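You operate a simulated robot arm through the tools that you are given. There is no shell and no other tool.

Carry out the task below with a simulated robot arm. There is one attempt and no reset: what you move stays moved.

## Task
Test all three earth studs and leave the clamp on the worst.
Fine: frame, door, motor in turn: green clamp over the stud, press the black button, read the ohms; end with the highest reading on the display.

It is judged by the outcome, as a careful person would: the job done as asked, and still so three seconds after it is handed in. It fails if anything else is knocked over, pushed out of place, dropped, spilled or broken.

## Robot
A 7-joint arm with a two-finger parallel gripper, fixed in place. Base frame: the origin is on the floor under the middle of its stand, x ahead of it, y to its left, z up; the work surface is at about z = 1.02. Lengths are in m, angles in degrees, forces in N, time in s.
It reaches about 1.479 m from its shoulder. Its first joint turns from -166.0 to 166.0 degrees. Payload 4.4 kg.
Tool frame: the origin (TCP) lies between the finger pads and is the grasp point; the fingertips stand 0.023 m ahead of it; z points along the fingers, y is the line along which they close. Largest opening 0.094 m; finger width 0.038, thickness 0.01; the body of the gripper, 0.054 by 0.096 m, starts 0.039 m behind the TCP.
Orientation is that of the tool frame in the base frame, as a unit quaternion [x, y, z, w]. With the fingers straight down and closing along the base's y, the tool's x points along the base's -x, its y along +y and its z along -z.

## Interface
- The arm moves only by the tool play_rows. Its arguments are lists of equal length, an entry for each row: "xyz": the shift along the tool's x, y, z in units of 100 mm (1.0 is 100 mm), a list of three; "angular": the turn, a rotation vector about the tool's x, y, z in units of 90 degrees (1.0 is 90 degrees), a list of three. In form: {"xyz": [[tx, ty, tz], ...], "angular": [[wx, wy, wz], ...]}. A call has 1 to 20 rows; each row is the pose to reach, as a shift and turn from the pose commanded when the call began, along the tool's axes at that moment. "gripper" is the finger opening in m, from 0 to 0.094, set as the call begins (left out, the last holds). A call with a number of a shift or a turn outside -1 to 1 is refused whole. A row lasts 0.2 s, in which the tool goes at most 0.05 m and 8.6 degrees; a call with a longer step from one row to the next is refused whole, and so is a gripper value outside its range. A pose out of reach is approached as far as the arm can. The call stops where the force on the tool passes 40 N (or 10 N more than at its start, if that is more) or the arm is blocked; 0.2 s more then pass. Each finger travels about 0.072 m/s and halts on what it meets, pressing with about 34 N; the grip force reading is that of the motor and also rises with nothing between the fingers. The clock runs only during rows and for 0.2 s after the last one: add rows that repeat a pose to give the fingers time. It gives the time, the measured TCP pose, the force on the tool (base axes), the opening and the grip force at its end, in the units of the frame above (readings bear some noise), with the torque about the TCP (base axes, N m) and any sound that the robot's microphone picked up, and new pictures: "show" is both (left out), scene, wrist or none.
- Cameras (640 x 400 px; columns grow to the right, rows downward): "scene" is fixed at [0.0524, 0.6522, 1.3215]; the picture's right is [-0.77, -0.64, 0.00], its down [-0.27, 0.32, -0.91] and it looks along [0.58, -0.70, -0.42] (base axes); focal length 368 px, centre (320, 200). "wrist" rides on the gripper at [0.086, 0.016, -0.075] in the tool frame; the picture's right is [-0.18, 0.98, 0.00], its down [-0.58, -0.11, -0.81] and it looks along [-0.79, -0.15, 0.59] (tool axes); focal length 243 px, centre (320, 200).
- locate(camera, pixels): for up to 12 pixels [column, row] of the newest picture of that camera ("zoom" is the newest enlarged one), the place [x, y, z] in the base frame of the surface seen there, good to about 0.002 m. It takes no simulated time.
- zoom(camera, box): a new picture of the part [left, top, right, bottom] of that camera's present view, enlarged. It takes no simulated time.
- hand_in(): hands the job in; it is judged then, once.

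Leave the gripper open and the arm clear of the work at the hand-in unless told otherwise.

The tools are called after "Emit:" as name(argument=value, ...) on one line, values as JSON. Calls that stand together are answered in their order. play_rows: Moves the arm, as the interface text tells. Its arguments: {"type":"object","properties":{"xyz":{"type":"array"},"angular":{"type":"array"},"gripper":{"type":"number"},"show":{"type":"string","enum":["both","scene","wrist","none"]}},"required":["xyz","angular"]} The other tools are called the same way: locate (camera, pixels) gives the place of the surface under pixels of a picture; zoom (camera, box) takes an enlarged picture of a part of a camera's view; hand_in () hands the job in.

At the start:

```text
t: 0.0
ee_pos: [0.8554, -0.1813, 1.0518]
tcp_rot: [0.0, 1.0, 0.001, 0.0]
wrist_force: [-0.1, 0.7, -0.1]
torque: [-0.02, 0.0, -0.01]
grip_width: 0.0937
grasp_force: 0.1
```

scene: 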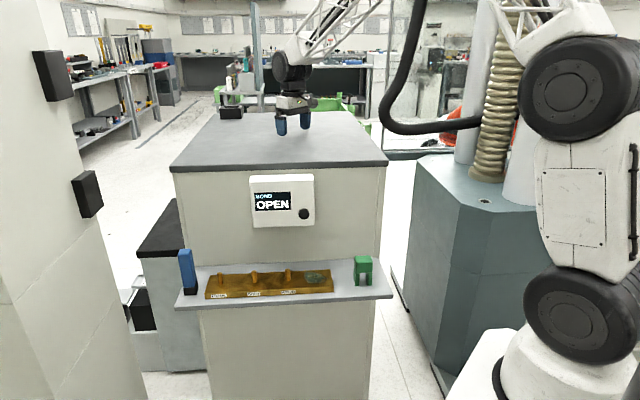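
wrist: 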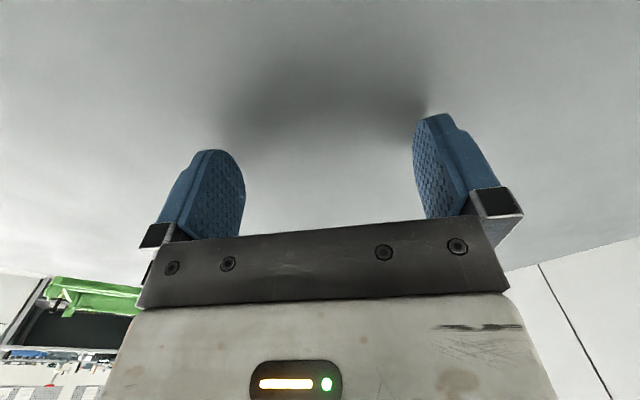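

I see a bench with a meter on its front face reading "BOND OPEN", with a black button at about (304,213). Below it is a shelf with a brown bar carrying the studs, a green clamp at (363,270) and a blue item at (187,270). I'll zoom in for detail before moving.

Emit:
zoom(camera="scene", box=[170, 230, 400, 320])

Emit:
zoom(camera="scene", box=[240, 165, 330, 235])

```text
2.78 times, centred on (285, 275) of scene
```

zoom: 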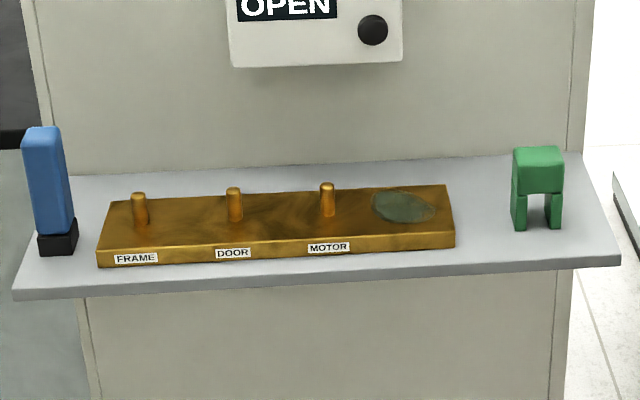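

```text
5.71 times, centred on (285, 200) of scene
```

zoom: 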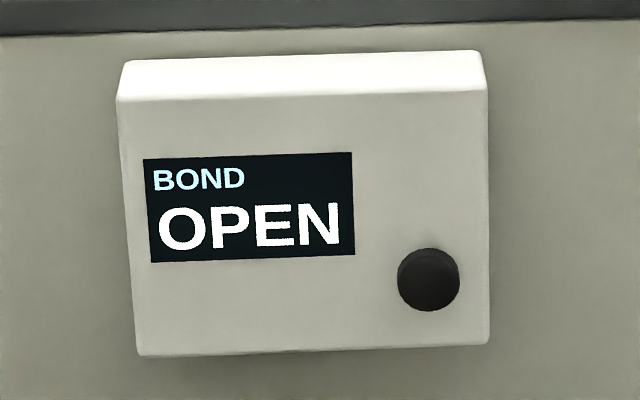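

The clamp is a green inverted U. The three studs stand on a bar labelled FRAME, DOOR and MOTOR, and there is a dull patch at the right end of the bar. Next I'll locate the key points.

Emit:
zoom(camera="scene", box=[170, 230, 400, 320])

Emit:
locate(camera="zoom", pixels=[[139, 193], [233, 188], [326, 184], [139, 218], [233, 214], [327, 210], [110, 240], [450, 235], [445, 190], [108, 205], [20, 290], [615, 258]])

Emit:
locate(camera="zoom", pixels=[[515, 152], [562, 152], [519, 165], [562, 165], [520, 225], [555, 225], [515, 190], [540, 180], [540, 205], [540, 225], [80, 180], [580, 155]])

Emit:
locate(camera="scene", pixels=[[304, 214], [304, 210], [252, 178], [313, 176], [254, 226], [313, 224], [185, 190], [370, 190], [172, 167], [386, 162], [297, 220], [270, 222]])

```text
2.78 times, centred on (285, 275) of scene
```

zoom: 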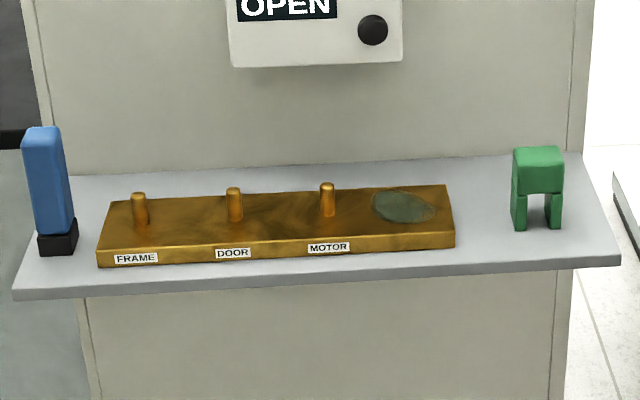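

```text
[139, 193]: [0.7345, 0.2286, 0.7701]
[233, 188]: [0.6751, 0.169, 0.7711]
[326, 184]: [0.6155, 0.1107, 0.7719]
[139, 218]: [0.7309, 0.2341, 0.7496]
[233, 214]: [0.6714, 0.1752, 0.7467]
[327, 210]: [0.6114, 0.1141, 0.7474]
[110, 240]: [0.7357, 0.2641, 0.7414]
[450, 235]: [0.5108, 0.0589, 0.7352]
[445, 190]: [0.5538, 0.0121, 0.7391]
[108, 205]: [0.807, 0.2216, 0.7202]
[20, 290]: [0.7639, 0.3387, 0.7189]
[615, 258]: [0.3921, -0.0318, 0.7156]
```

```text
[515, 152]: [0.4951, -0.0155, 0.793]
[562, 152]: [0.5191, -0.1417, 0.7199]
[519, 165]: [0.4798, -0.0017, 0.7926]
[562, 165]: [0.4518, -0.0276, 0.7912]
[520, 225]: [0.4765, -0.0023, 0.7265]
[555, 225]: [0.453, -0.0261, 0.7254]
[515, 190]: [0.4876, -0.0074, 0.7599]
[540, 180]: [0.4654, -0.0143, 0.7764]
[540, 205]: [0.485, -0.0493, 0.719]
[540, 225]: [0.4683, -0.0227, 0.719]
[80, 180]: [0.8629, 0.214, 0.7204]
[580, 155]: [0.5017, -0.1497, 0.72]
```

```text
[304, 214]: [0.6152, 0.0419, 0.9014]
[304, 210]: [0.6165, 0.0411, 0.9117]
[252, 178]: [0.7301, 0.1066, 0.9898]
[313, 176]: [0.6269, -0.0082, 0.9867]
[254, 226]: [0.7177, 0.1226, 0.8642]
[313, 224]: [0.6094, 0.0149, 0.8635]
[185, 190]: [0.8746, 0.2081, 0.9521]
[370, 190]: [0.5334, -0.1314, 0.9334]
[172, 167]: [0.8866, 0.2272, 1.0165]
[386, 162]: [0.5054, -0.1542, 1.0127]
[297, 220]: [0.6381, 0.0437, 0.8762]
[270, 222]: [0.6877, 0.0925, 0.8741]
```

The rail runs at 45° in the base frame: the along-rail direction u is (0.707, 0.707), and the front face normal is (-0.707, 0.707). The meter button is at about (0.615, 0.042, 0.905). Next I'll check the arm's own geometry and the finer details of the clamp and studs.

Emit:
locate(camera="scene", pixels=[[590, 88], [578, 310], [580, 200], [540, 380], [293, 65], [480, 240], [350, 20], [290, 95], [485, 200], [585, 20], [430, 100], [600, 395]])

Emit:
zoom(camera="scene", box=[340, 245, 390, 295])

```text
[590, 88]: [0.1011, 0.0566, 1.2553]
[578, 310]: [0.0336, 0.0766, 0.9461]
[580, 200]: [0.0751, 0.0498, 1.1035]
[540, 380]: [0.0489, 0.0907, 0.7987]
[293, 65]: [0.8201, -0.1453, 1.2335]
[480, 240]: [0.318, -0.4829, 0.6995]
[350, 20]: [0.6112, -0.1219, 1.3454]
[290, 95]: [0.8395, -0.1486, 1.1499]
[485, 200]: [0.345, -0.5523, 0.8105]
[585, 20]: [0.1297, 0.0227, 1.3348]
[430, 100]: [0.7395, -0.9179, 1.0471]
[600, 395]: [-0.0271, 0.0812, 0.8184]
```

```text
8.00 times, centred on (365, 270) of scene
```

zoom: 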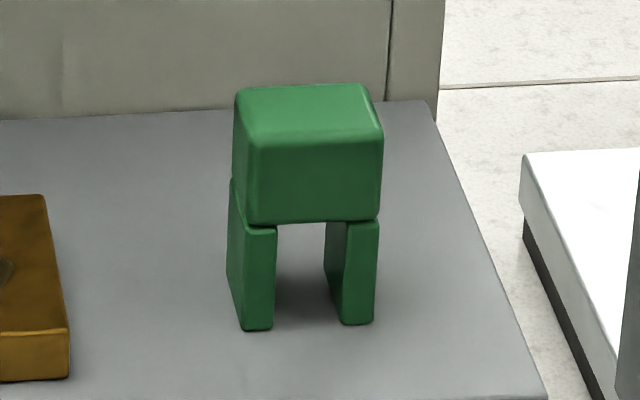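

Emit:
locate(camera="zoom", pixels=[[255, 180], [378, 180], [315, 180], [315, 215], [240, 180], [245, 92], [360, 90], [374, 130], [252, 135], [258, 280], [360, 280], [235, 260]])

Emit:
locate(camera="zoom", pixels=[[258, 232], [258, 322], [360, 228], [360, 318], [273, 280], [343, 280], [334, 260], [246, 280], [373, 280], [305, 110], [305, 92], [305, 135]])

Emit:
zoom(camera="scene", box=[200, 262, 250, 302])

Emit:
zoom(camera="scene", box=[265, 255, 340, 300])

```text
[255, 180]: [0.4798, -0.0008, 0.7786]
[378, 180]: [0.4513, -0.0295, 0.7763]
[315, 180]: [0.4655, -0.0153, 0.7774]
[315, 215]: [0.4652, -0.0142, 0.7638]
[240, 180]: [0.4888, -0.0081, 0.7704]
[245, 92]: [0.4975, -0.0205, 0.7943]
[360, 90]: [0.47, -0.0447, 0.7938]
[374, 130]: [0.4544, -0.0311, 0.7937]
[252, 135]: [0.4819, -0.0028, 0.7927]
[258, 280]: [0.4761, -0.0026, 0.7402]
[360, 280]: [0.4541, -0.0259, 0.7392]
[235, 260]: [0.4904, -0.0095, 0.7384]
```

```text
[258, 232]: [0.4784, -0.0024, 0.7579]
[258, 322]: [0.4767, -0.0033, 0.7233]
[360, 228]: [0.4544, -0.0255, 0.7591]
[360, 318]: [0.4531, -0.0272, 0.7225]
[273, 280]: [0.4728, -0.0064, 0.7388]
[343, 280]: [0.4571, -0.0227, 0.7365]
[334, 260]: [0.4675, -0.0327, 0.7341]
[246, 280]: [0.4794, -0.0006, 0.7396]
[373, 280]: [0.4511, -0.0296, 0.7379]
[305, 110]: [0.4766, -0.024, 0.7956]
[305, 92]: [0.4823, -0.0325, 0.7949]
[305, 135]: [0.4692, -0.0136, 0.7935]
```

```text
10.00 times, centred on (225, 282) of scene
```

zoom: 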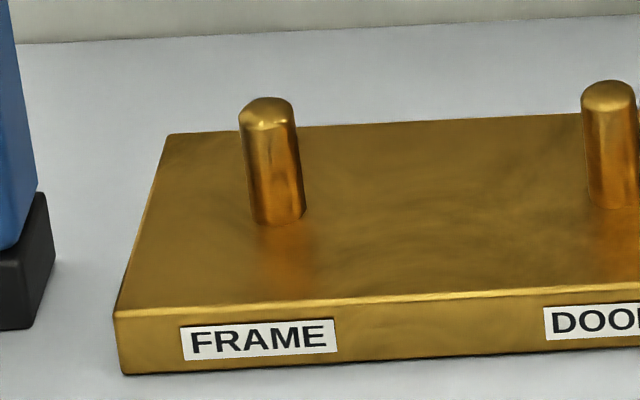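

```text
8.53 times, centred on (302, 278) of scene
```

zoom: 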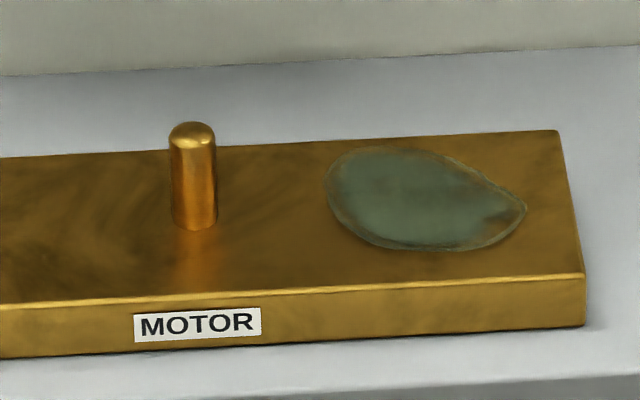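

Measurements so far:
- Clamp is about 0.040 wide along u, 0.03 deep and 0.074 tall.
- Its slot is about 0.021 wide and 0.04 tall.
- Each stud is about 0.014 in diameter.

Next I'll locate the studs precisely in the current zoom and in the others.

Emit:
locate(camera="zoom", pixels=[[193, 128], [193, 180], [193, 225], [175, 180], [212, 180], [193, 250], [300, 285], [300, 140], [550, 135], [578, 272], [580, 310], [30, 150]])

Emit:
zoom(camera="scene", box=[195, 255, 275, 305])

Emit:
locate(camera="zoom", pixels=[[194, 134], [200, 170], [204, 220], [183, 175], [220, 175], [466, 122], [470, 165], [474, 208], [453, 165], [488, 165], [110, 270], [330, 180]])

Emit:
zoom(camera="scene", box=[170, 240, 220, 300])

```text
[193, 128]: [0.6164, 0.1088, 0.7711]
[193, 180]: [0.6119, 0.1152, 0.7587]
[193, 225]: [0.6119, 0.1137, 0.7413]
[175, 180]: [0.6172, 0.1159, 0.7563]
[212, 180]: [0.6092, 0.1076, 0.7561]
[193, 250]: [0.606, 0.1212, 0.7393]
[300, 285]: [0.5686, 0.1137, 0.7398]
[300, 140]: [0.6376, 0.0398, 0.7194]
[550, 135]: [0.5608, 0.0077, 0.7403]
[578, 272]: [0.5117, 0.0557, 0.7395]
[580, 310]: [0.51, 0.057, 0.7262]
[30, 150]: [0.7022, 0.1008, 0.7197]
```

```text
8.00 times, centred on (235, 280) of scene
```

zoom: 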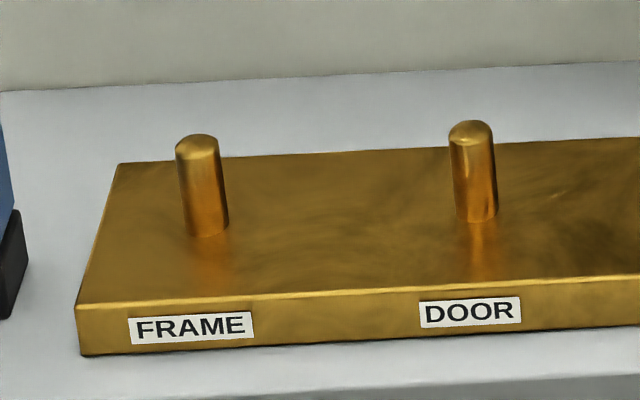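

```text
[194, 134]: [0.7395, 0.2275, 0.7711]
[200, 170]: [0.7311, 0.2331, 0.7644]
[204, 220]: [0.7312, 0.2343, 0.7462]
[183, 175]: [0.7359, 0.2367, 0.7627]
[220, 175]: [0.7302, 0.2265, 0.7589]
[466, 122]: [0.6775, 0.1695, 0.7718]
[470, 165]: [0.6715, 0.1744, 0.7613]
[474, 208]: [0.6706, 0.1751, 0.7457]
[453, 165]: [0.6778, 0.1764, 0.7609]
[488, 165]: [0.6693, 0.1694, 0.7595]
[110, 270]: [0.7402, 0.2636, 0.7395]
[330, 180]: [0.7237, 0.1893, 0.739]
```

```text
6.67 times, centred on (195, 270) of scene
```

zoom: 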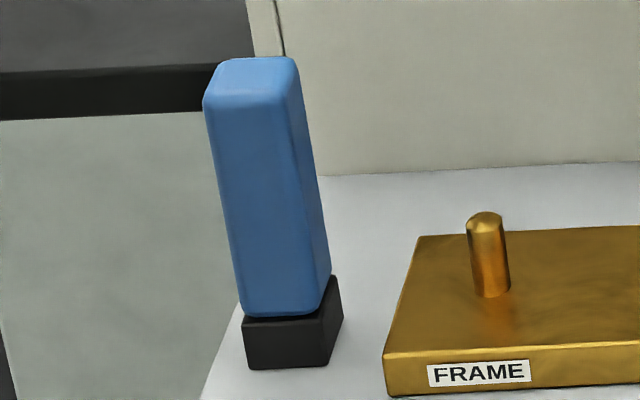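

The bar top is at z = 0.7395 and the stud tops at 0.772. In (u, n) coordinates the studs are at u = 0.514 / 0.599 / 0.684 and n = -0.358. Next I'll locate the blue item and its neighbours so I can stay clear of them.

Emit:
locate(camera="zoom", pixels=[[230, 150], [295, 62], [318, 200], [325, 270], [285, 340], [335, 310], [255, 65], [240, 300], [300, 150], [335, 300], [330, 340], [270, 80]])

Emit:
zoom(camera="scene", box=[0, 0, 640, 400])

```text
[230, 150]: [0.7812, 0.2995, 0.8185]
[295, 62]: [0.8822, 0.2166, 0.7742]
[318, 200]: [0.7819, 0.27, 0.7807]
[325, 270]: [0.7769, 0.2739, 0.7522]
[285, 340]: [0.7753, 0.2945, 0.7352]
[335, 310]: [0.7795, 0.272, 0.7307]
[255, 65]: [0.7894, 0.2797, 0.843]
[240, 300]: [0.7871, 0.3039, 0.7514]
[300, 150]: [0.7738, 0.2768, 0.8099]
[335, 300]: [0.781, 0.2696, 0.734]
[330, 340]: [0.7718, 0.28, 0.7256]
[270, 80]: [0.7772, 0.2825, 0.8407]
```

```text
1.00 times, centred on (320, 200) of scene (not enlarged: the box is as wide or as high as the picture)
```

zoom: 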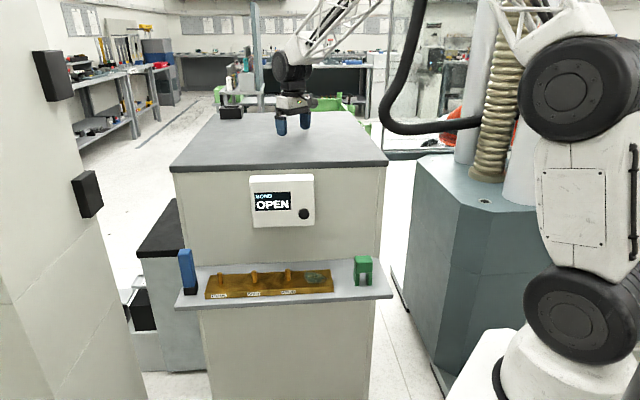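

The blue item's near face is at u = 0.743, so there is room at the frame stud as long as I don't open the fingers too wide.

My plan is to hold the gripper horizontal, facing the bench front with the camera on top. That single orientation works for both gripping the clamp and pressing the button. First I'll lift and start turning while moving away from the bench top.

Emit:
play_rows(xyz=[[0, 0, -0.3], [0, 0, -0.6], [0, 0, -0.9], [0, 0, -1.0], [0.15, 0.15, -1.0], [0.3, 0.3, -1.0], [0.5, 0.5, -1.0], [0.7, 0.7, -1.0], [0.9, 0.9, -1.0], [1.0, 1.0, -1.0]], angular=[[0, 0, 0], [0, 0, 0], [0, 0, -0.08], [0, 0, -0.16], [0, 0, -0.24], [0, 0, -0.32], [0, 0, -0.4], [0, 0, -0.48], [0, 0, -0.56], [0, 0, -0.64]], gripper=0.06)

```text
t: 2.2
ee_pos: [0.755, -0.0787, 1.1522]
tcp_rot: [-0.482, 0.876, 0.0, 0.0]
wrist_force: [0.4, -0.3, 0.7]
torque: [0.01, -0.01, -0.04]
grip_width: 0.0603
grasp_force: 0.1
```

scene: 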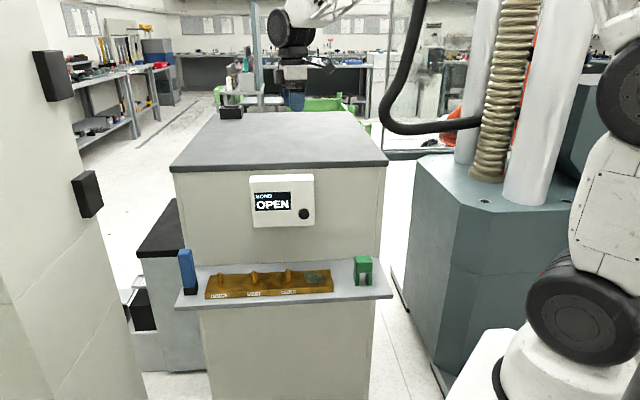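
wrist: 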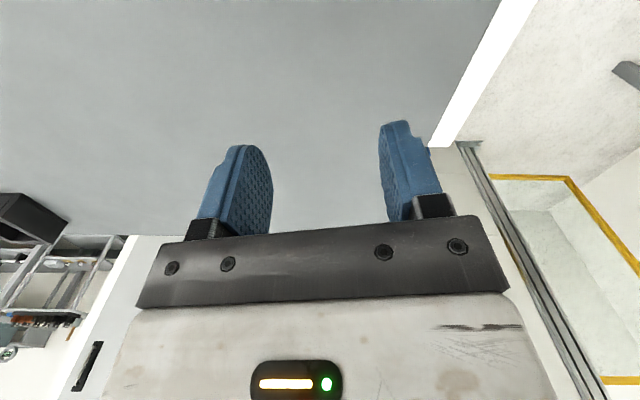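

The move went as commanded. The tool's x heading needs about 77° more yaw. I'll continue upward and outward, away from the bench (+n), while finishing the yaw.

Emit:
play_rows(xyz=[[0, 0, -0.2], [0, 0.1, -0.4], [-0.04, 0.2, -0.6], [-0.06, 0.3, -0.8], [-0.08, 0.4, -1.0], [-0.1, 0.5, -1.0], [-0.13, 0.6, -1.0], [-0.16, 0.7, -1.0], [-0.19, 0.85, -1.0], [-0.22, 0.975, -1.0]], angular=[[0, 0, -0.086], [0, 0, -0.172], [0, 0, -0.258], [0, 0, -0.344], [0, 0, -0.43], [0, 0, -0.516], [0, 0, -0.602], [0, 0, -0.688], [0, 0, -0.774], [0, 0, -0.86]])

```text
t: 4.4
ee_pos: [0.6851, -0.0091, 1.2517]
tcp_rot: [0.924, -0.382, 0.0, 0.0]
wrist_force: [0.0, 0.6, 0.4]
torque: [0.04, 0.03, 0.0]
grip_width: 0.06
grasp_force: 0.1
```

scene: 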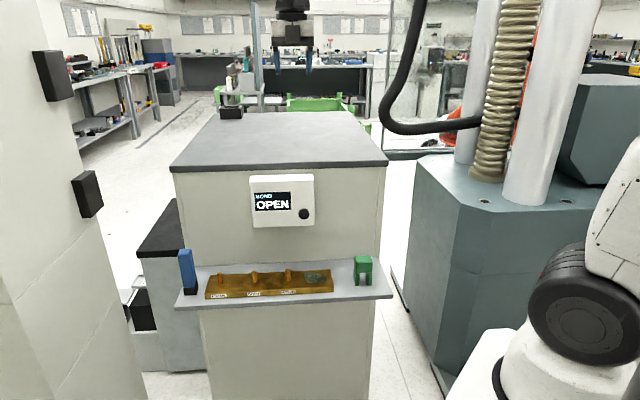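
wrist: 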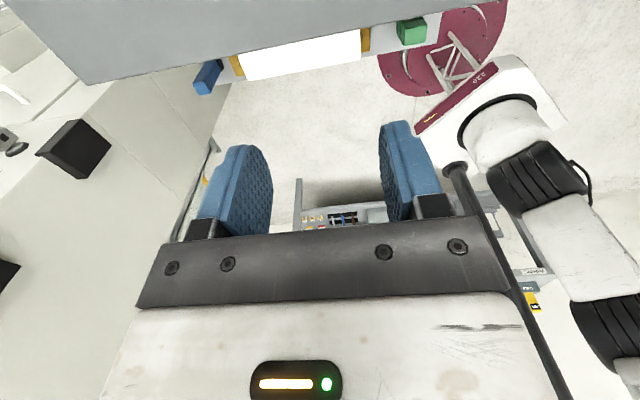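

The tool is now down-facing with its x axis toward the bench, as planned. Next I'll pitch 90° about tool y so the fingers point horizontally at the bench front, backing away at the same time.

Emit:
play_rows(xyz=[[-0.1, 0, 0], [-0.2, 0, 0], [-0.3, 0, 0], [-0.4, 0, 0], [-0.5, 0, 0], [-0.6, 0, 0], [-0.7, 0, 0], [-0.8, 0, 0], [-0.9, 0, 0], [-1.0, 0, 0], [-1.0, 0, 0], [-1.0, 0, 0]], angular=[[0, 0.09, 0], [0, 0.18, 0], [0, 0.27, 0], [0, 0.36, 0], [0, 0.45, 0], [0, 0.54, 0], [0, 0.63, 0], [0, 0.72, 0], [0, 0.81, 0], [0, 0.9, 0], [0, 0.99, 0], [0, 1.0, 0]])

```text
t: 7.0
ee_pos: [0.6145, 0.0621, 1.2528]
tcp_rot: [0.652, -0.271, 0.654, 0.271]
wrist_force: [0.3, 0.0, -0.3]
torque: [-0.03, 0.0, -0.04]
grip_width: 0.0598
grasp_force: 0.0
```

scene: 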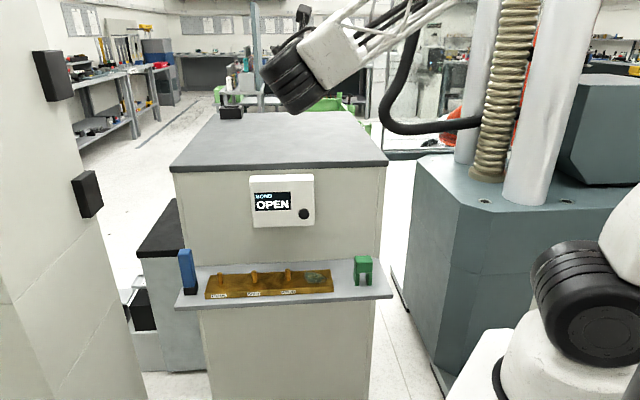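
wrist: 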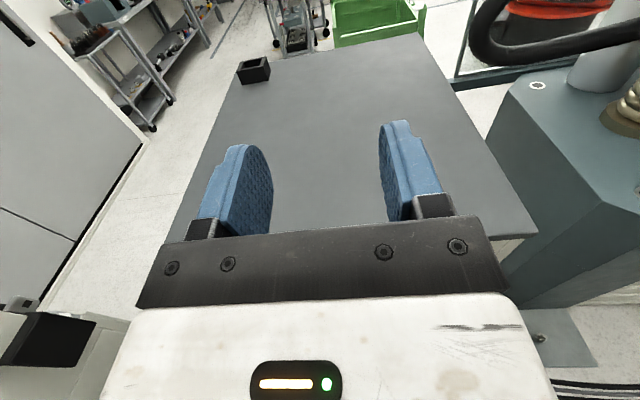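

The fingers are now horizontal, with the tool axes x up, y along -u and z into the bench. TCP is at u = 0.478, n = -0.39, z = 1.25. Next I'll back off 0.1 and descend 0.1 to check the reach.

Emit:
play_rows(xyz=[[0, 0, -0.3], [0, 0, -0.6], [-0.2, 0, -0.9], [-0.5, 0, -1.0], [-0.8, 0, -1.0], [-1.0, 0, -1.0]], angular=[[0, 0, 0], [0, 0, 0], [0, 0, 0], [0, 0, 0], [0, 0, 0], [0, 0, 0]])

Emit:
play_rows(xyz=[[-0.3, 0, -0.1], [-0.6, 0, -0.2], [-0.9, 0, -0.3], [-1.0, 0, -0.4], [-1.0, 0, -0.4]], angular=[[0, 0, 0], [0, 0, 0], [0, 0, 0], [0, 0, 0], [0, 0, 0]])

```text
t: 8.4
ee_pos: [0.5435, 0.1314, 1.1518]
tcp_rot: [0.653, -0.272, 0.653, 0.272]
wrist_force: [0.4, -0.6, 0.6]
torque: [0.0, -0.01, 0.02]
grip_width: 0.06
grasp_force: 0.0
```

scene: 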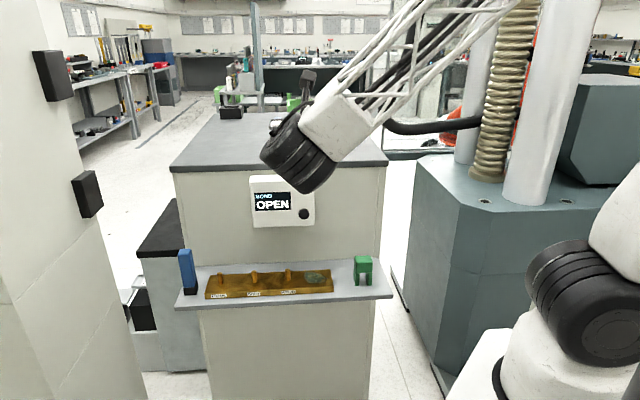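
wrist: 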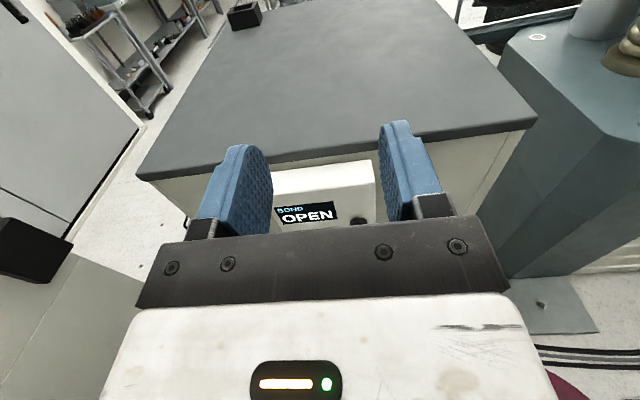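

```text
t: 9.6
ee_pos: [0.5148, 0.1609, 1.0528]
tcp_rot: [0.653, -0.271, 0.654, 0.27]
wrist_force: [-0.1, 0.0, 0.1]
torque: [0.02, -0.03, 0.0]
grip_width: 0.0602
grasp_force: 0.1
```

scene: 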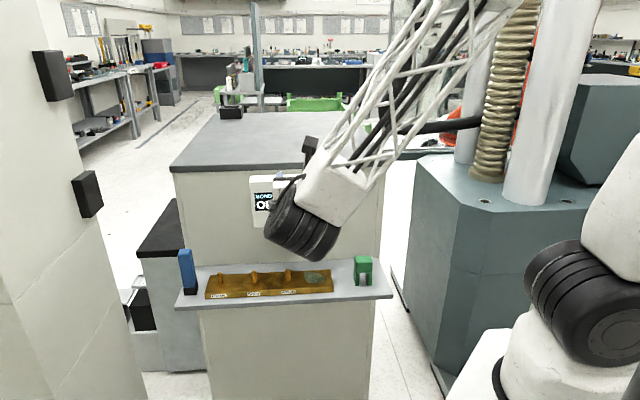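
wrist: 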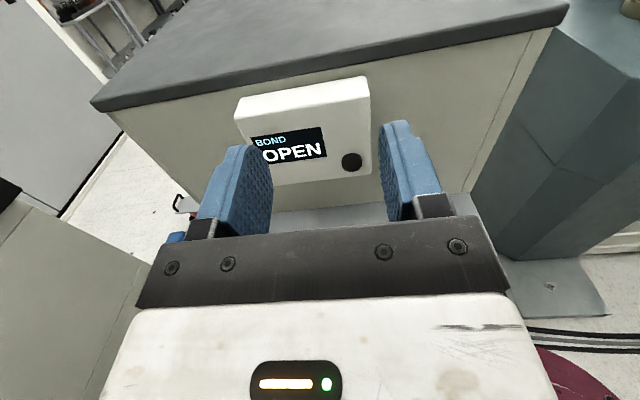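

Everything is following well. TCP is now at u = 0.478, n = -0.25, z = 1.053. Next I'll go down and toward the clamp, which is at u = 0.3185 (that's +y in the tool frame).

Emit:
play_rows(xyz=[[-0.25, 0.2, 0], [-0.5, 0.4, 0], [-0.75, 0.6, 0], [-1.0, 0.8, 0], [-1.0, 0.8, 0]], angular=[[0, 0, 0], [0, 0, 0], [0, 0, 0], [0, 0, 0], [0, 0, 0]])

Emit:
play_rows(xyz=[[-0.25, 0.2, 0], [-0.5, 0.4, 0], [-0.75, 0.6, 0], [-1.0, 0.79, 0], [-1.0, 0.79, 0]], angular=[[0, 0, 0], [0, 0, 0], [0, 0, 0], [0, 0, 0], [0, 0, 0]])

```text
t: 10.8
ee_pos: [0.4596, 0.1022, 0.9511]
tcp_rot: [0.653, -0.271, 0.653, 0.27]
wrist_force: [0.7, -0.1, -0.5]
torque: [0.03, -0.02, -0.03]
grip_width: 0.0601
grasp_force: 0.0
```

scene: 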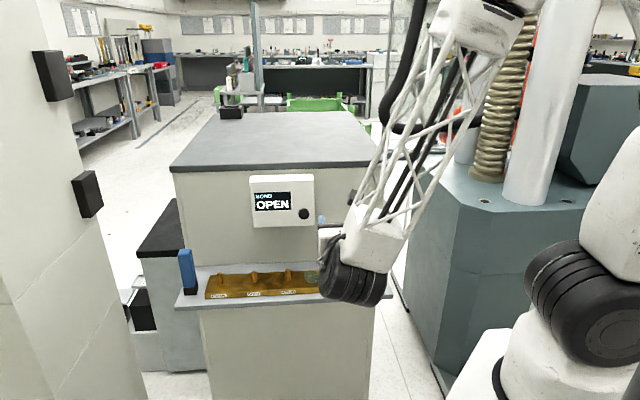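
wrist: 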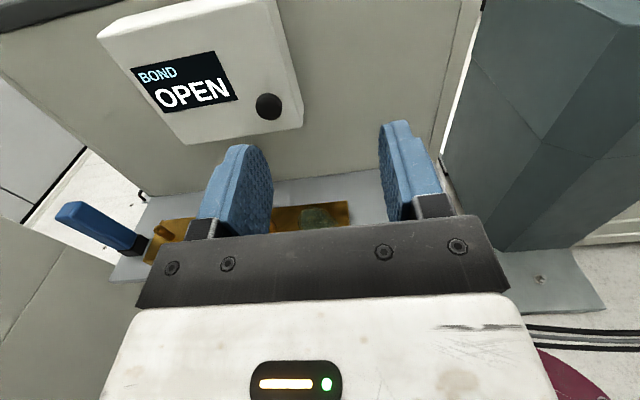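

```text
t: 12.0
ee_pos: [0.4021, 0.0476, 0.8521]
tcp_rot: [0.653, -0.271, 0.653, 0.271]
wrist_force: [-0.3, -0.2, -0.5]
torque: [0.02, 0.0, -0.01]
grip_width: 0.0601
grasp_force: 0.0
```

scene: 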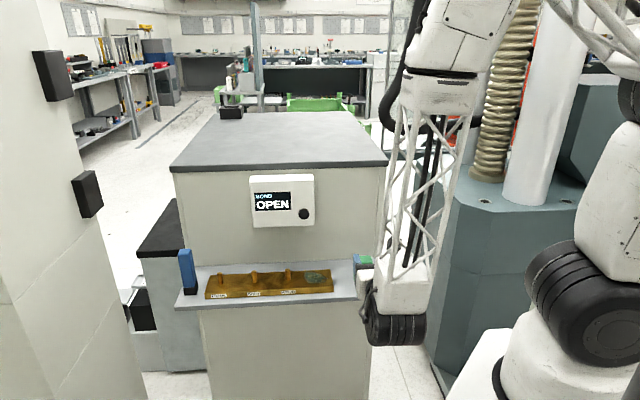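
wrist: 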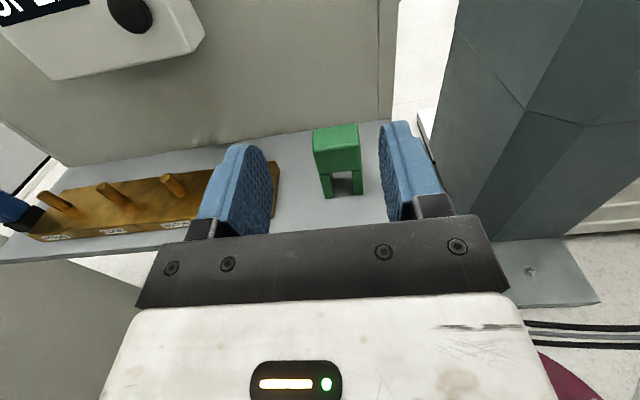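

TCP is directly in front of the clamp at u = 0.318, n = -0.251, z = 0.852. I'll lower it 0.073 to z ≈ 0.779, level with the clamp's upper block, and look again before advancing.

Emit:
play_rows(xyz=[[-0.2, 0, 0], [-0.4, 0, 0], [-0.6, 0, 0], [-0.73, 0.0, 0], [-0.73, 0.0, 0]], angular=[[0, 0, 0], [0, 0, 0], [0, 0, 0], [0, 0, 0], [0, 0, 0]], gripper=0.066)

```text
t: 13.2
ee_pos: [0.4027, 0.0476, 0.7782]
tcp_rot: [0.653, -0.272, 0.653, 0.272]
wrist_force: [-0.6, -0.2, 0.3]
torque: [0.0, 0.05, 0.02]
grip_width: 0.066
grasp_force: 0.1
```

scene: 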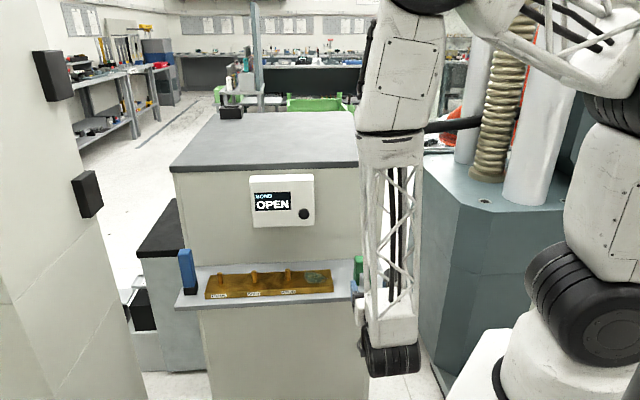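
wrist: 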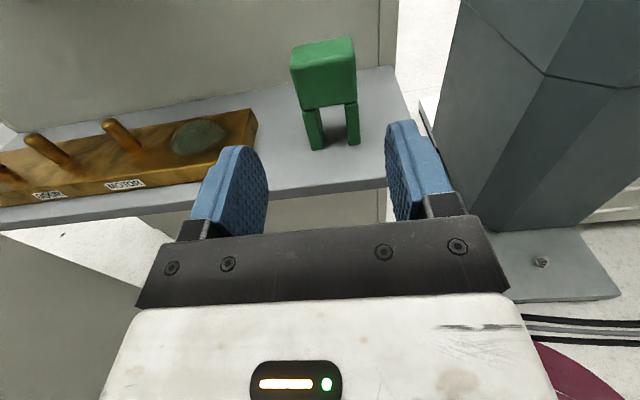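

The clamp sits between the fingers in the view at (325,90). I'll check its position from the wrist camera before advancing.

Emit:
locate(camera="wrist", pixels=[[303, 95], [352, 90], [328, 92], [294, 48], [350, 40], [312, 135], [353, 130], [332, 142], [328, 75], [185, 135], [250, 180], [420, 150]])

```text
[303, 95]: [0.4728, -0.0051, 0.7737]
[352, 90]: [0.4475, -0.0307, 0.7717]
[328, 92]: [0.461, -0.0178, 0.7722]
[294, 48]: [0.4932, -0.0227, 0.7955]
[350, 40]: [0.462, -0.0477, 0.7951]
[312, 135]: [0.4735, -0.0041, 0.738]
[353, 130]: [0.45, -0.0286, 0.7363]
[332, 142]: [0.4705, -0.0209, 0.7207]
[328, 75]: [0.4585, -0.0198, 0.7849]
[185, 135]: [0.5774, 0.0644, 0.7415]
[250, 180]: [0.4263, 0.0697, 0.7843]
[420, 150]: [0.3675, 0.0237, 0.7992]
```

Relative to the fingers, the clamp is centred: finger midpoint at about u = 0.3137 and clamp midpoint at about 0.313 from this same camera. I'll advance 0.101 along the tool z.

Emit:
play_rows(xyz=[[0, 0, 0.2], [0, 0, 0.4], [0, 0, 0.6], [0, 0, 0.8], [0, 0, 0.95], [0, 0, 1.0], [0, 0, 1.0]], angular=[[0, 0, 0], [0, 0, 0], [0, 0, 0], [0, 0, 0], [0, 0, 0], [0, 0, 0], [0, 0, 0]])

```text
t: 14.8
ee_pos: [0.4731, -0.023, 0.7789]
tcp_rot: [0.653, -0.271, 0.653, 0.271]
wrist_force: [0.3, 0.1, 0.5]
torque: [-0.04, 0.05, 0.0]
grip_width: 0.0661
grasp_force: 0.0
```

scene: 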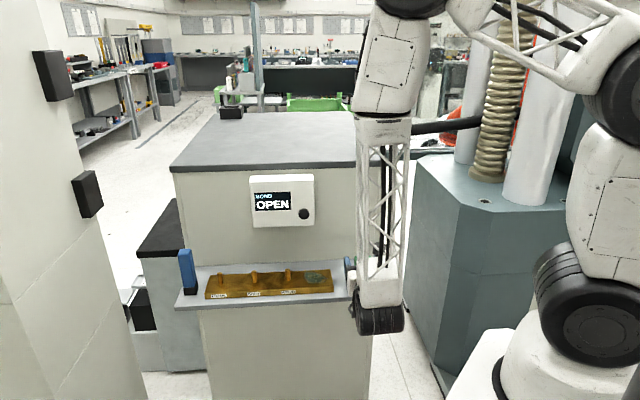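
wrist: 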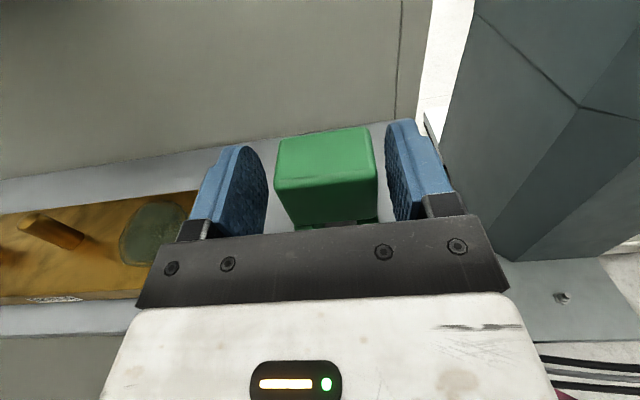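

The clamp's upper block is between the pads. TCP is at u = 0.318, n = -0.351, z = 0.779. I'll close on it without moving.

Emit:
play_rows(xyz=[[0, 0, 0], [0, 0, 0], [0, 0, 0], [0, 0, 0], [0, 0, 0]], angular=[[0, 0, 0], [0, 0, 0], [0, 0, 0], [0, 0, 0], [0, 0, 0]], gripper=0.03)

```text
t: 16.0
ee_pos: [0.4734, -0.0234, 0.78]
tcp_rot: [0.654, -0.271, 0.653, 0.271]
wrist_force: [-0.3, -1.5, 4.7]
torque: [-0.09, -0.04, -0.02]
grip_width: 0.0436
grasp_force: 34.1
```

scene: 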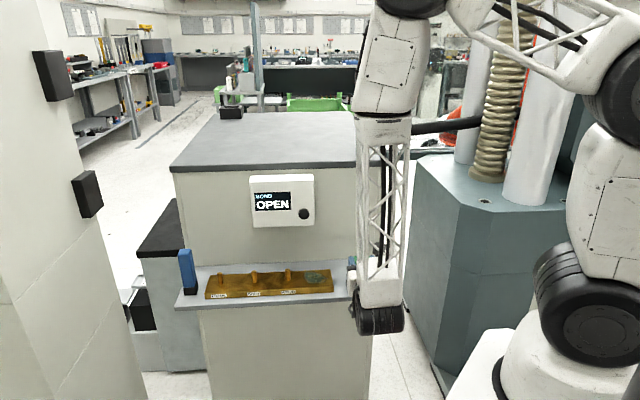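
wrist: 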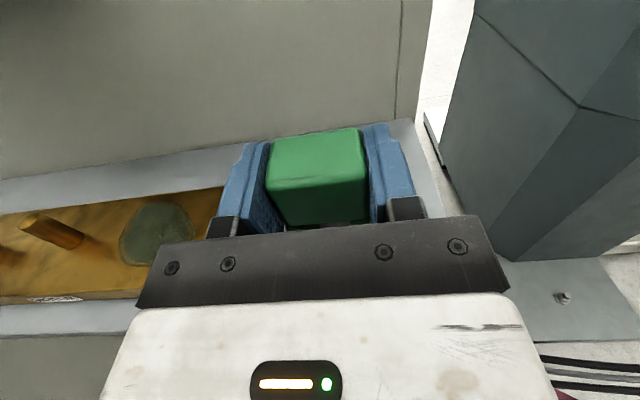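

The grip is firm: width 0.0436, force 34 N. I'll lift the clamp 0.09 straight up and then back off 0.04 from the bench for transit.

Emit:
play_rows(xyz=[[0.1, 0, 0], [0.25, 0, 0], [0.45, 0, 0], [0.65, 0, 0], [0.85, 0, 0], [0.95, 0, -0.2], [0.95, 0, -0.4], [0.95, 0, -0.4]], angular=[[0, 0, 0], [0, 0, 0], [0, 0, 0], [0, 0, 0], [0, 0, 0], [0, 0, 0], [0, 0, 0], [0, 0, 0]])

```text
t: 17.8
ee_pos: [0.4444, 0.0055, 0.8748]
tcp_rot: [0.653, -0.271, 0.653, 0.271]
wrist_force: [-0.5, 0.0, -0.2]
torque: [0.0, -0.03, 0.02]
grip_width: 0.0436
grasp_force: 34.6
```

scene: 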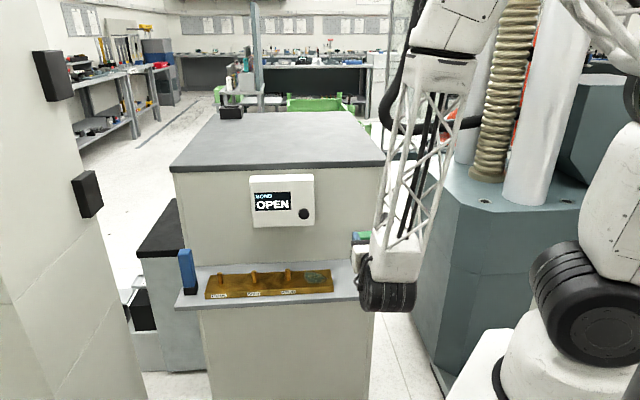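
wrist: 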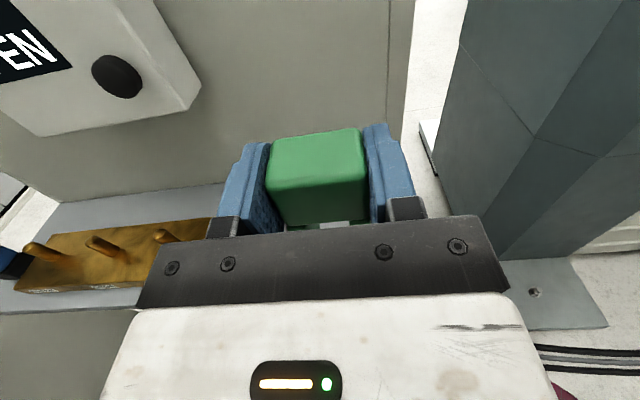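

The clamp is held and clear of the shelf. I'll slide along +u (tool -y) toward the frame stud.

Emit:
play_rows(xyz=[[0, -0.25, 0], [0, -0.5, 0], [0, -0.75, 0], [0, -1.0, 0], [0, -1.0, 0]], angular=[[0, 0, 0], [0, 0, 0], [0, 0, 0], [0, 0, 0], [0, 0, 0]], show="none")

Emit:
play_rows(xyz=[[0, -0.25, 0], [0, -0.5, 0], [0, -0.75, 0], [0, -1.0, 0], [0, -1.0, 0]], angular=[[0, 0, 0], [0, 0, 0], [0, 0, 0], [0, 0, 0], [0, 0, 0]])

```text
t: 19.0
ee_pos: [0.5169, 0.0768, 0.8757]
tcp_rot: [0.653, -0.271, 0.653, 0.271]
wrist_force: [1.1, 0.3, -0.4]
torque: [-0.03, -0.01, -0.03]
grip_width: 0.0437
grasp_force: 34.4
```

```text
t: 20.2
ee_pos: [0.588, 0.1472, 0.8753]
tcp_rot: [0.653, -0.271, 0.653, 0.271]
wrist_force: [0.6, 0.8, -1.5]
torque: [0.01, 0.0, -0.01]
grip_width: 0.0438
grasp_force: 34.4
```

scene: 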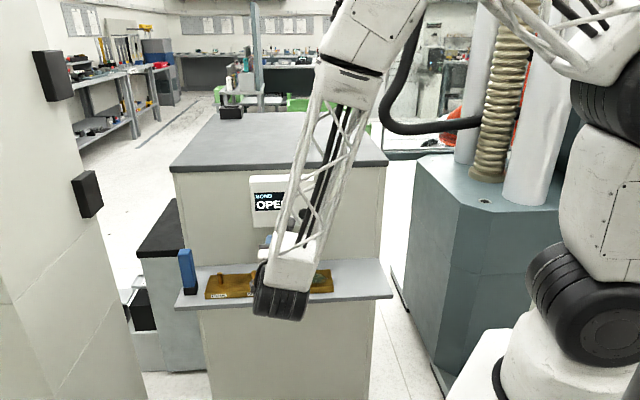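
wrist: 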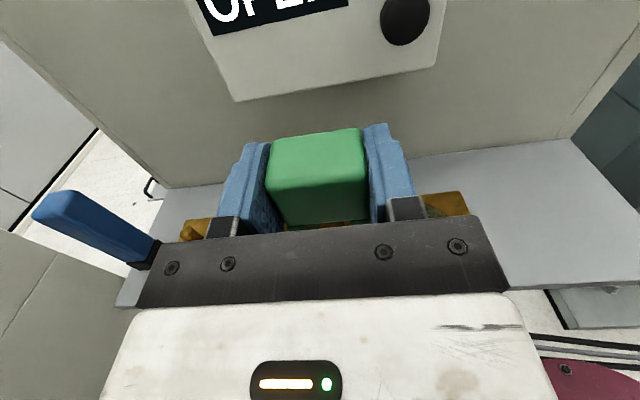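

TCP is at u = 0.520. I need 0.164 more along u to reach the frame stud. I'll make two moves and watch the blue item.

Emit:
play_rows(xyz=[[0, -0.2, 0], [0, -0.4, 0], [0, -0.6, 0], [0, -0.8, 0], [0, -0.9, 0], [0, -0.9, 0]], angular=[[0, 0, 0], [0, 0, 0], [0, 0, 0], [0, 0, 0], [0, 0, 0], [0, 0, 0]], show="none")

Emit:
play_rows(xyz=[[0, -0.2, 0], [0, -0.4, 0], [0, -0.6, 0], [0, -0.739, 0], [0, -0.739, 0], [0, -0.739, 0]], angular=[[0, 0, 0], [0, 0, 0], [0, 0, 0], [0, 0, 0], [0, 0, 0], [0, 0, 0]])

```text
t: 21.6
ee_pos: [0.6506, 0.2111, 0.8743]
tcp_rot: [0.653, -0.27, 0.653, 0.271]
wrist_force: [-0.2, 0.2, -1.2]
torque: [0.0, 0.01, -0.02]
grip_width: 0.0437
grasp_force: 34.3
```

```text
t: 23.0
ee_pos: [0.703, 0.2624, 0.8759]
tcp_rot: [0.653, -0.271, 0.653, 0.271]
wrist_force: [0.6, -0.1, -1.2]
torque: [0.02, 0.03, 0.0]
grip_width: 0.0436
grasp_force: 33.5
```

scene: 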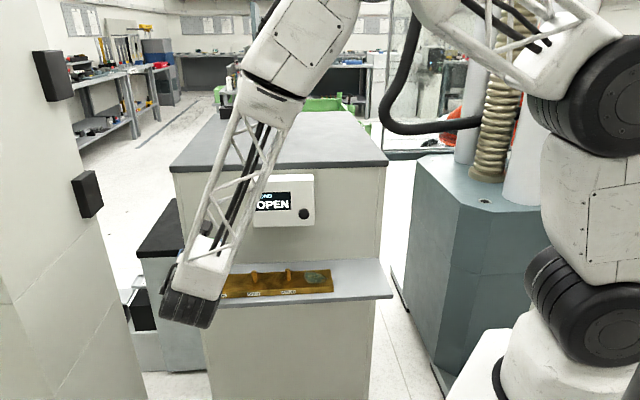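
wrist: 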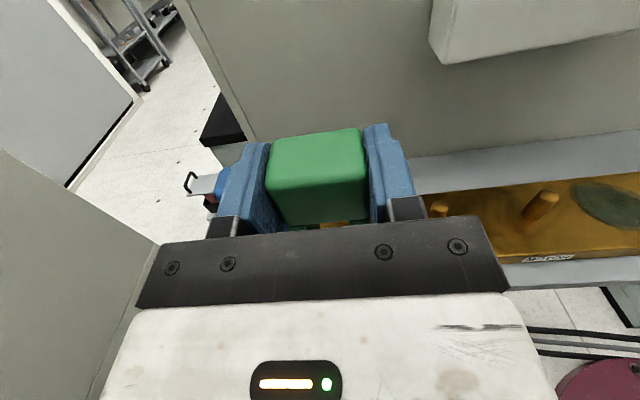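

TCP is at u = 0.683, n = -0.3115, z = 0.876. The light cabinet wall at the left is near, so I'll check its clearance and re-measure the stud line with the wrist camera.

Emit:
locate(camera="scene", pixels=[[60, 75], [88, 195], [100, 300], [130, 380], [170, 300], [190, 320], [215, 240], [150, 230], [253, 272], [288, 270]])

Emit:
locate(camera="wrist", pixels=[[545, 197], [530, 212], [440, 208], [225, 190], [210, 180], [285, 195], [350, 180], [318, 195], [100, 240], [330, 224], [255, 190], [380, 180]])

Emit:
zoom(camera="wrist", box=[180, 110, 460, 250])

```text
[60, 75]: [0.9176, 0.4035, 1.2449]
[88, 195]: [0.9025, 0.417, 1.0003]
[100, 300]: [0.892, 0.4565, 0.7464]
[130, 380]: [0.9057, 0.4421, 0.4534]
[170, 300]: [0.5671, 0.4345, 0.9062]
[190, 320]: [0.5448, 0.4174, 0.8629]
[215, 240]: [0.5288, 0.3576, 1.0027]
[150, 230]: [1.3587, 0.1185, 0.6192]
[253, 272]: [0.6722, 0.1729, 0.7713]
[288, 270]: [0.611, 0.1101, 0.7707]
```

```text
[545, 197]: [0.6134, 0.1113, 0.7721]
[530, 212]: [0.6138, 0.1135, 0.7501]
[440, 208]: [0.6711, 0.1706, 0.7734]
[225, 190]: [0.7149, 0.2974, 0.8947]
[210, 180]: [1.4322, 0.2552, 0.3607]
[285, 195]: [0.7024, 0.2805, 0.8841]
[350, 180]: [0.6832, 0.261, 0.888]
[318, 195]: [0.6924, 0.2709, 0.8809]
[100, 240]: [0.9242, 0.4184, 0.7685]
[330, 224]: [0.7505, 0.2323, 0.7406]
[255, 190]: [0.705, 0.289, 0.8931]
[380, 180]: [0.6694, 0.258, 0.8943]
```

```text
2.29 times, centred on (320, 180) of wrist
```

zoom: 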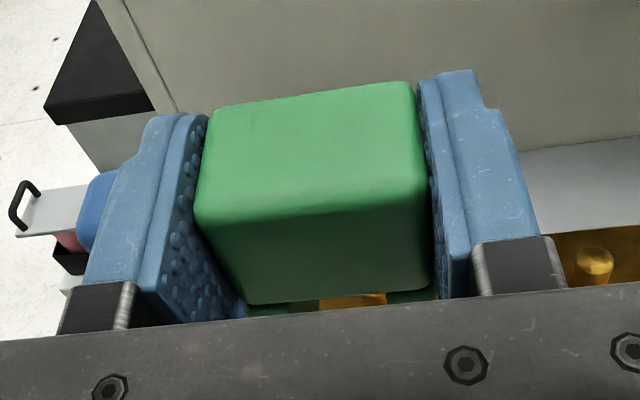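

The cabinet is well clear, at u of about 0.94. I'll advance 0.0435 toward the bench so the clamp is over the frame stud, nudge u by 1 mm, then lower about 0.04 so the leg bottoms sit just above the stud top, and look.

Emit:
play_rows(xyz=[[0, -0.012, 0.15], [0, -0.012, 0.3], [0, -0.012, 0.435], [-0.1, -0.012, 0.435], [-0.2, -0.012, 0.435], [-0.3, -0.012, 0.435], [-0.36, -0.012, 0.435], [-0.36, -0.012, 0.435]], angular=[[0, 0, 0], [0, 0, 0], [0, 0, 0], [0, 0, 0], [0, 0, 0], [0, 0, 0], [0, 0, 0], [0, 0, 0]])

Emit:
zoom(camera="scene", box=[160, 220, 280, 310])

Emit:
zoom(camera="wrist", box=[180, 110, 460, 250])

```text
t: 24.8
ee_pos: [0.736, 0.2327, 0.8393]
tcp_rot: [0.653, -0.271, 0.653, 0.271]
wrist_force: [0.3, 0.6, -1.3]
torque: [-0.04, 0.0, 0.0]
grip_width: 0.0439
grasp_force: 33.8
```

scene: 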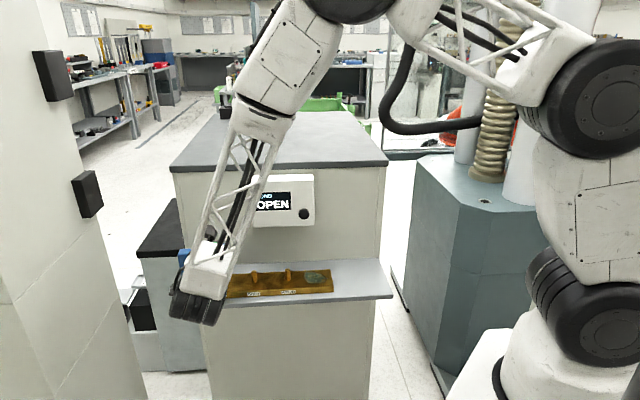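
wrist: 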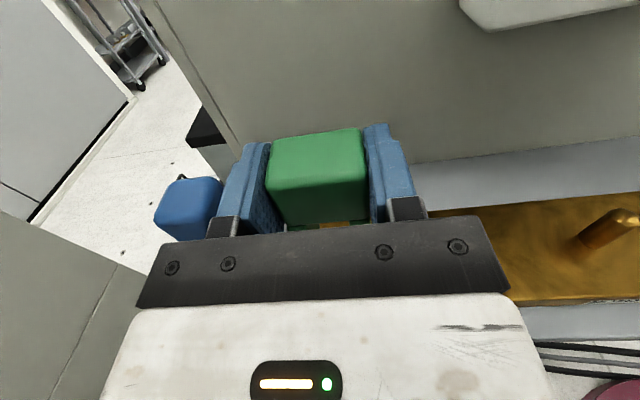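

```text
4.44 times, centred on (220, 265) of scene
```

zoom: 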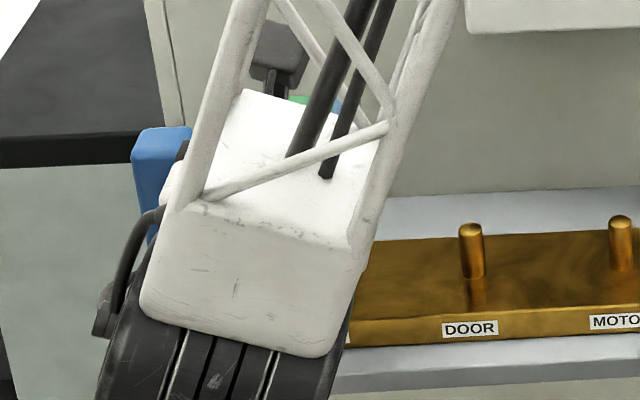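

```text
2.29 times, centred on (320, 180) of wrist
```

zoom: 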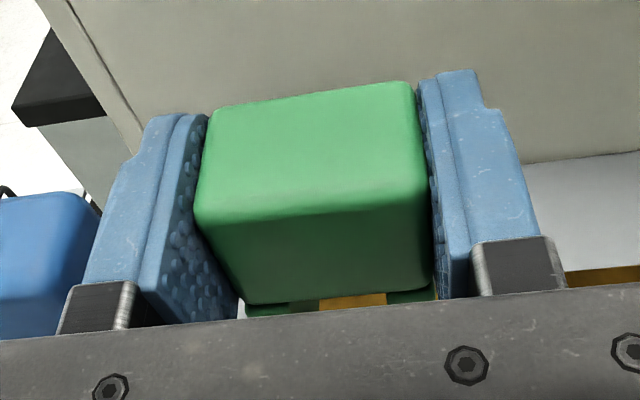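

The clamp is just above the frame stud (u = 0.685, n = -0.356, leg bottoms at about z = 0.779), and the blue item clears the finger by about 2.5 cm. I'll lower slowly by 0.038 so the legs straddle the stud.

Emit:
play_rows(xyz=[[0, 0.008, 0], [-0.06, 0.008, 0], [-0.12, 0.008, 0], [-0.18, 0.008, 0], [-0.24, 0.008, 0], [-0.3, 0.008, 0], [-0.35, 0.008, 0], [-0.385, 0.008, 0], [-0.385, 0.008, 0]], angular=[[0, 0, 0], [0, 0, 0], [0, 0, 0], [0, 0, 0], [0, 0, 0], [0, 0, 0], [0, 0, 0], [0, 0, 0], [0, 0, 0]])

Emit:
zoom(camera="wrist", box=[180, 110, 460, 250])

```text
t: 26.8
ee_pos: [0.7344, 0.2328, 0.7994]
tcp_rot: [0.653, -0.27, 0.653, 0.271]
wrist_force: [0.1, 0.9, -0.6]
torque: [-0.04, -0.02, 0.02]
grip_width: 0.0434
grasp_force: 34.5
```

scene: 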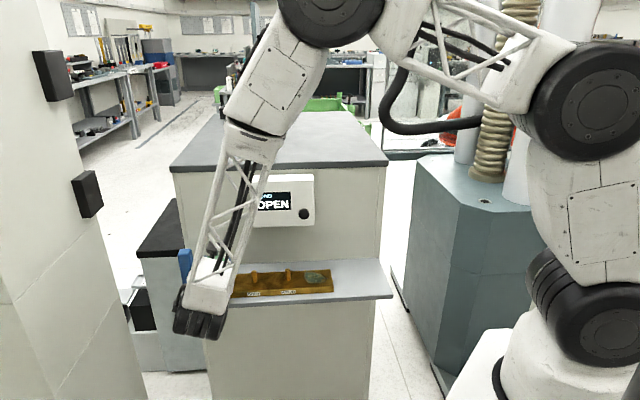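
wrist: 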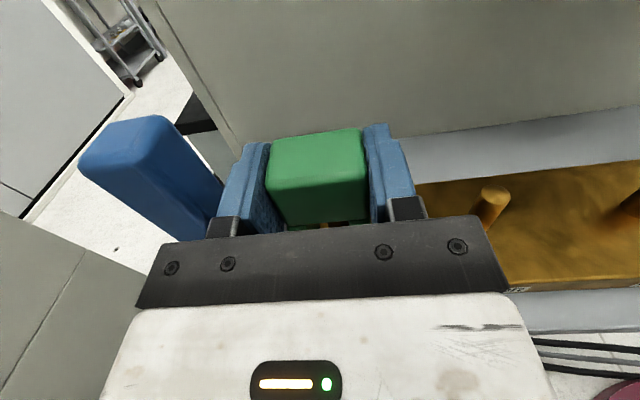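

```text
2.29 times, centred on (320, 180) of wrist
```

zoom: 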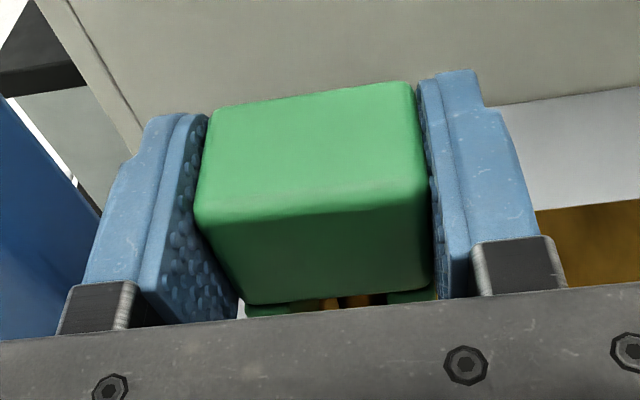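

The legs are around the stud; I can see it between them below the block. There is no side force. I'll settle another 1.5 mm to seat the clamp on the bar.

Emit:
play_rows(xyz=[[-0.005, 0, 0], [-0.01, 0, 0], [-0.015, 0, 0], [-0.015, 0, 0]], angular=[[0, 0, 0], [0, 0, 0], [0, 0, 0], [0, 0, 0]], show="none")

```text
t: 27.8
ee_pos: [0.7332, 0.2324, 0.7997]
tcp_rot: [0.652, -0.272, 0.654, 0.27]
wrist_force: [-2.9, 2.0, 12.8]
torque: [0.05, 0.27, -0.04]
grip_width: 0.0436
grasp_force: 33.8
```

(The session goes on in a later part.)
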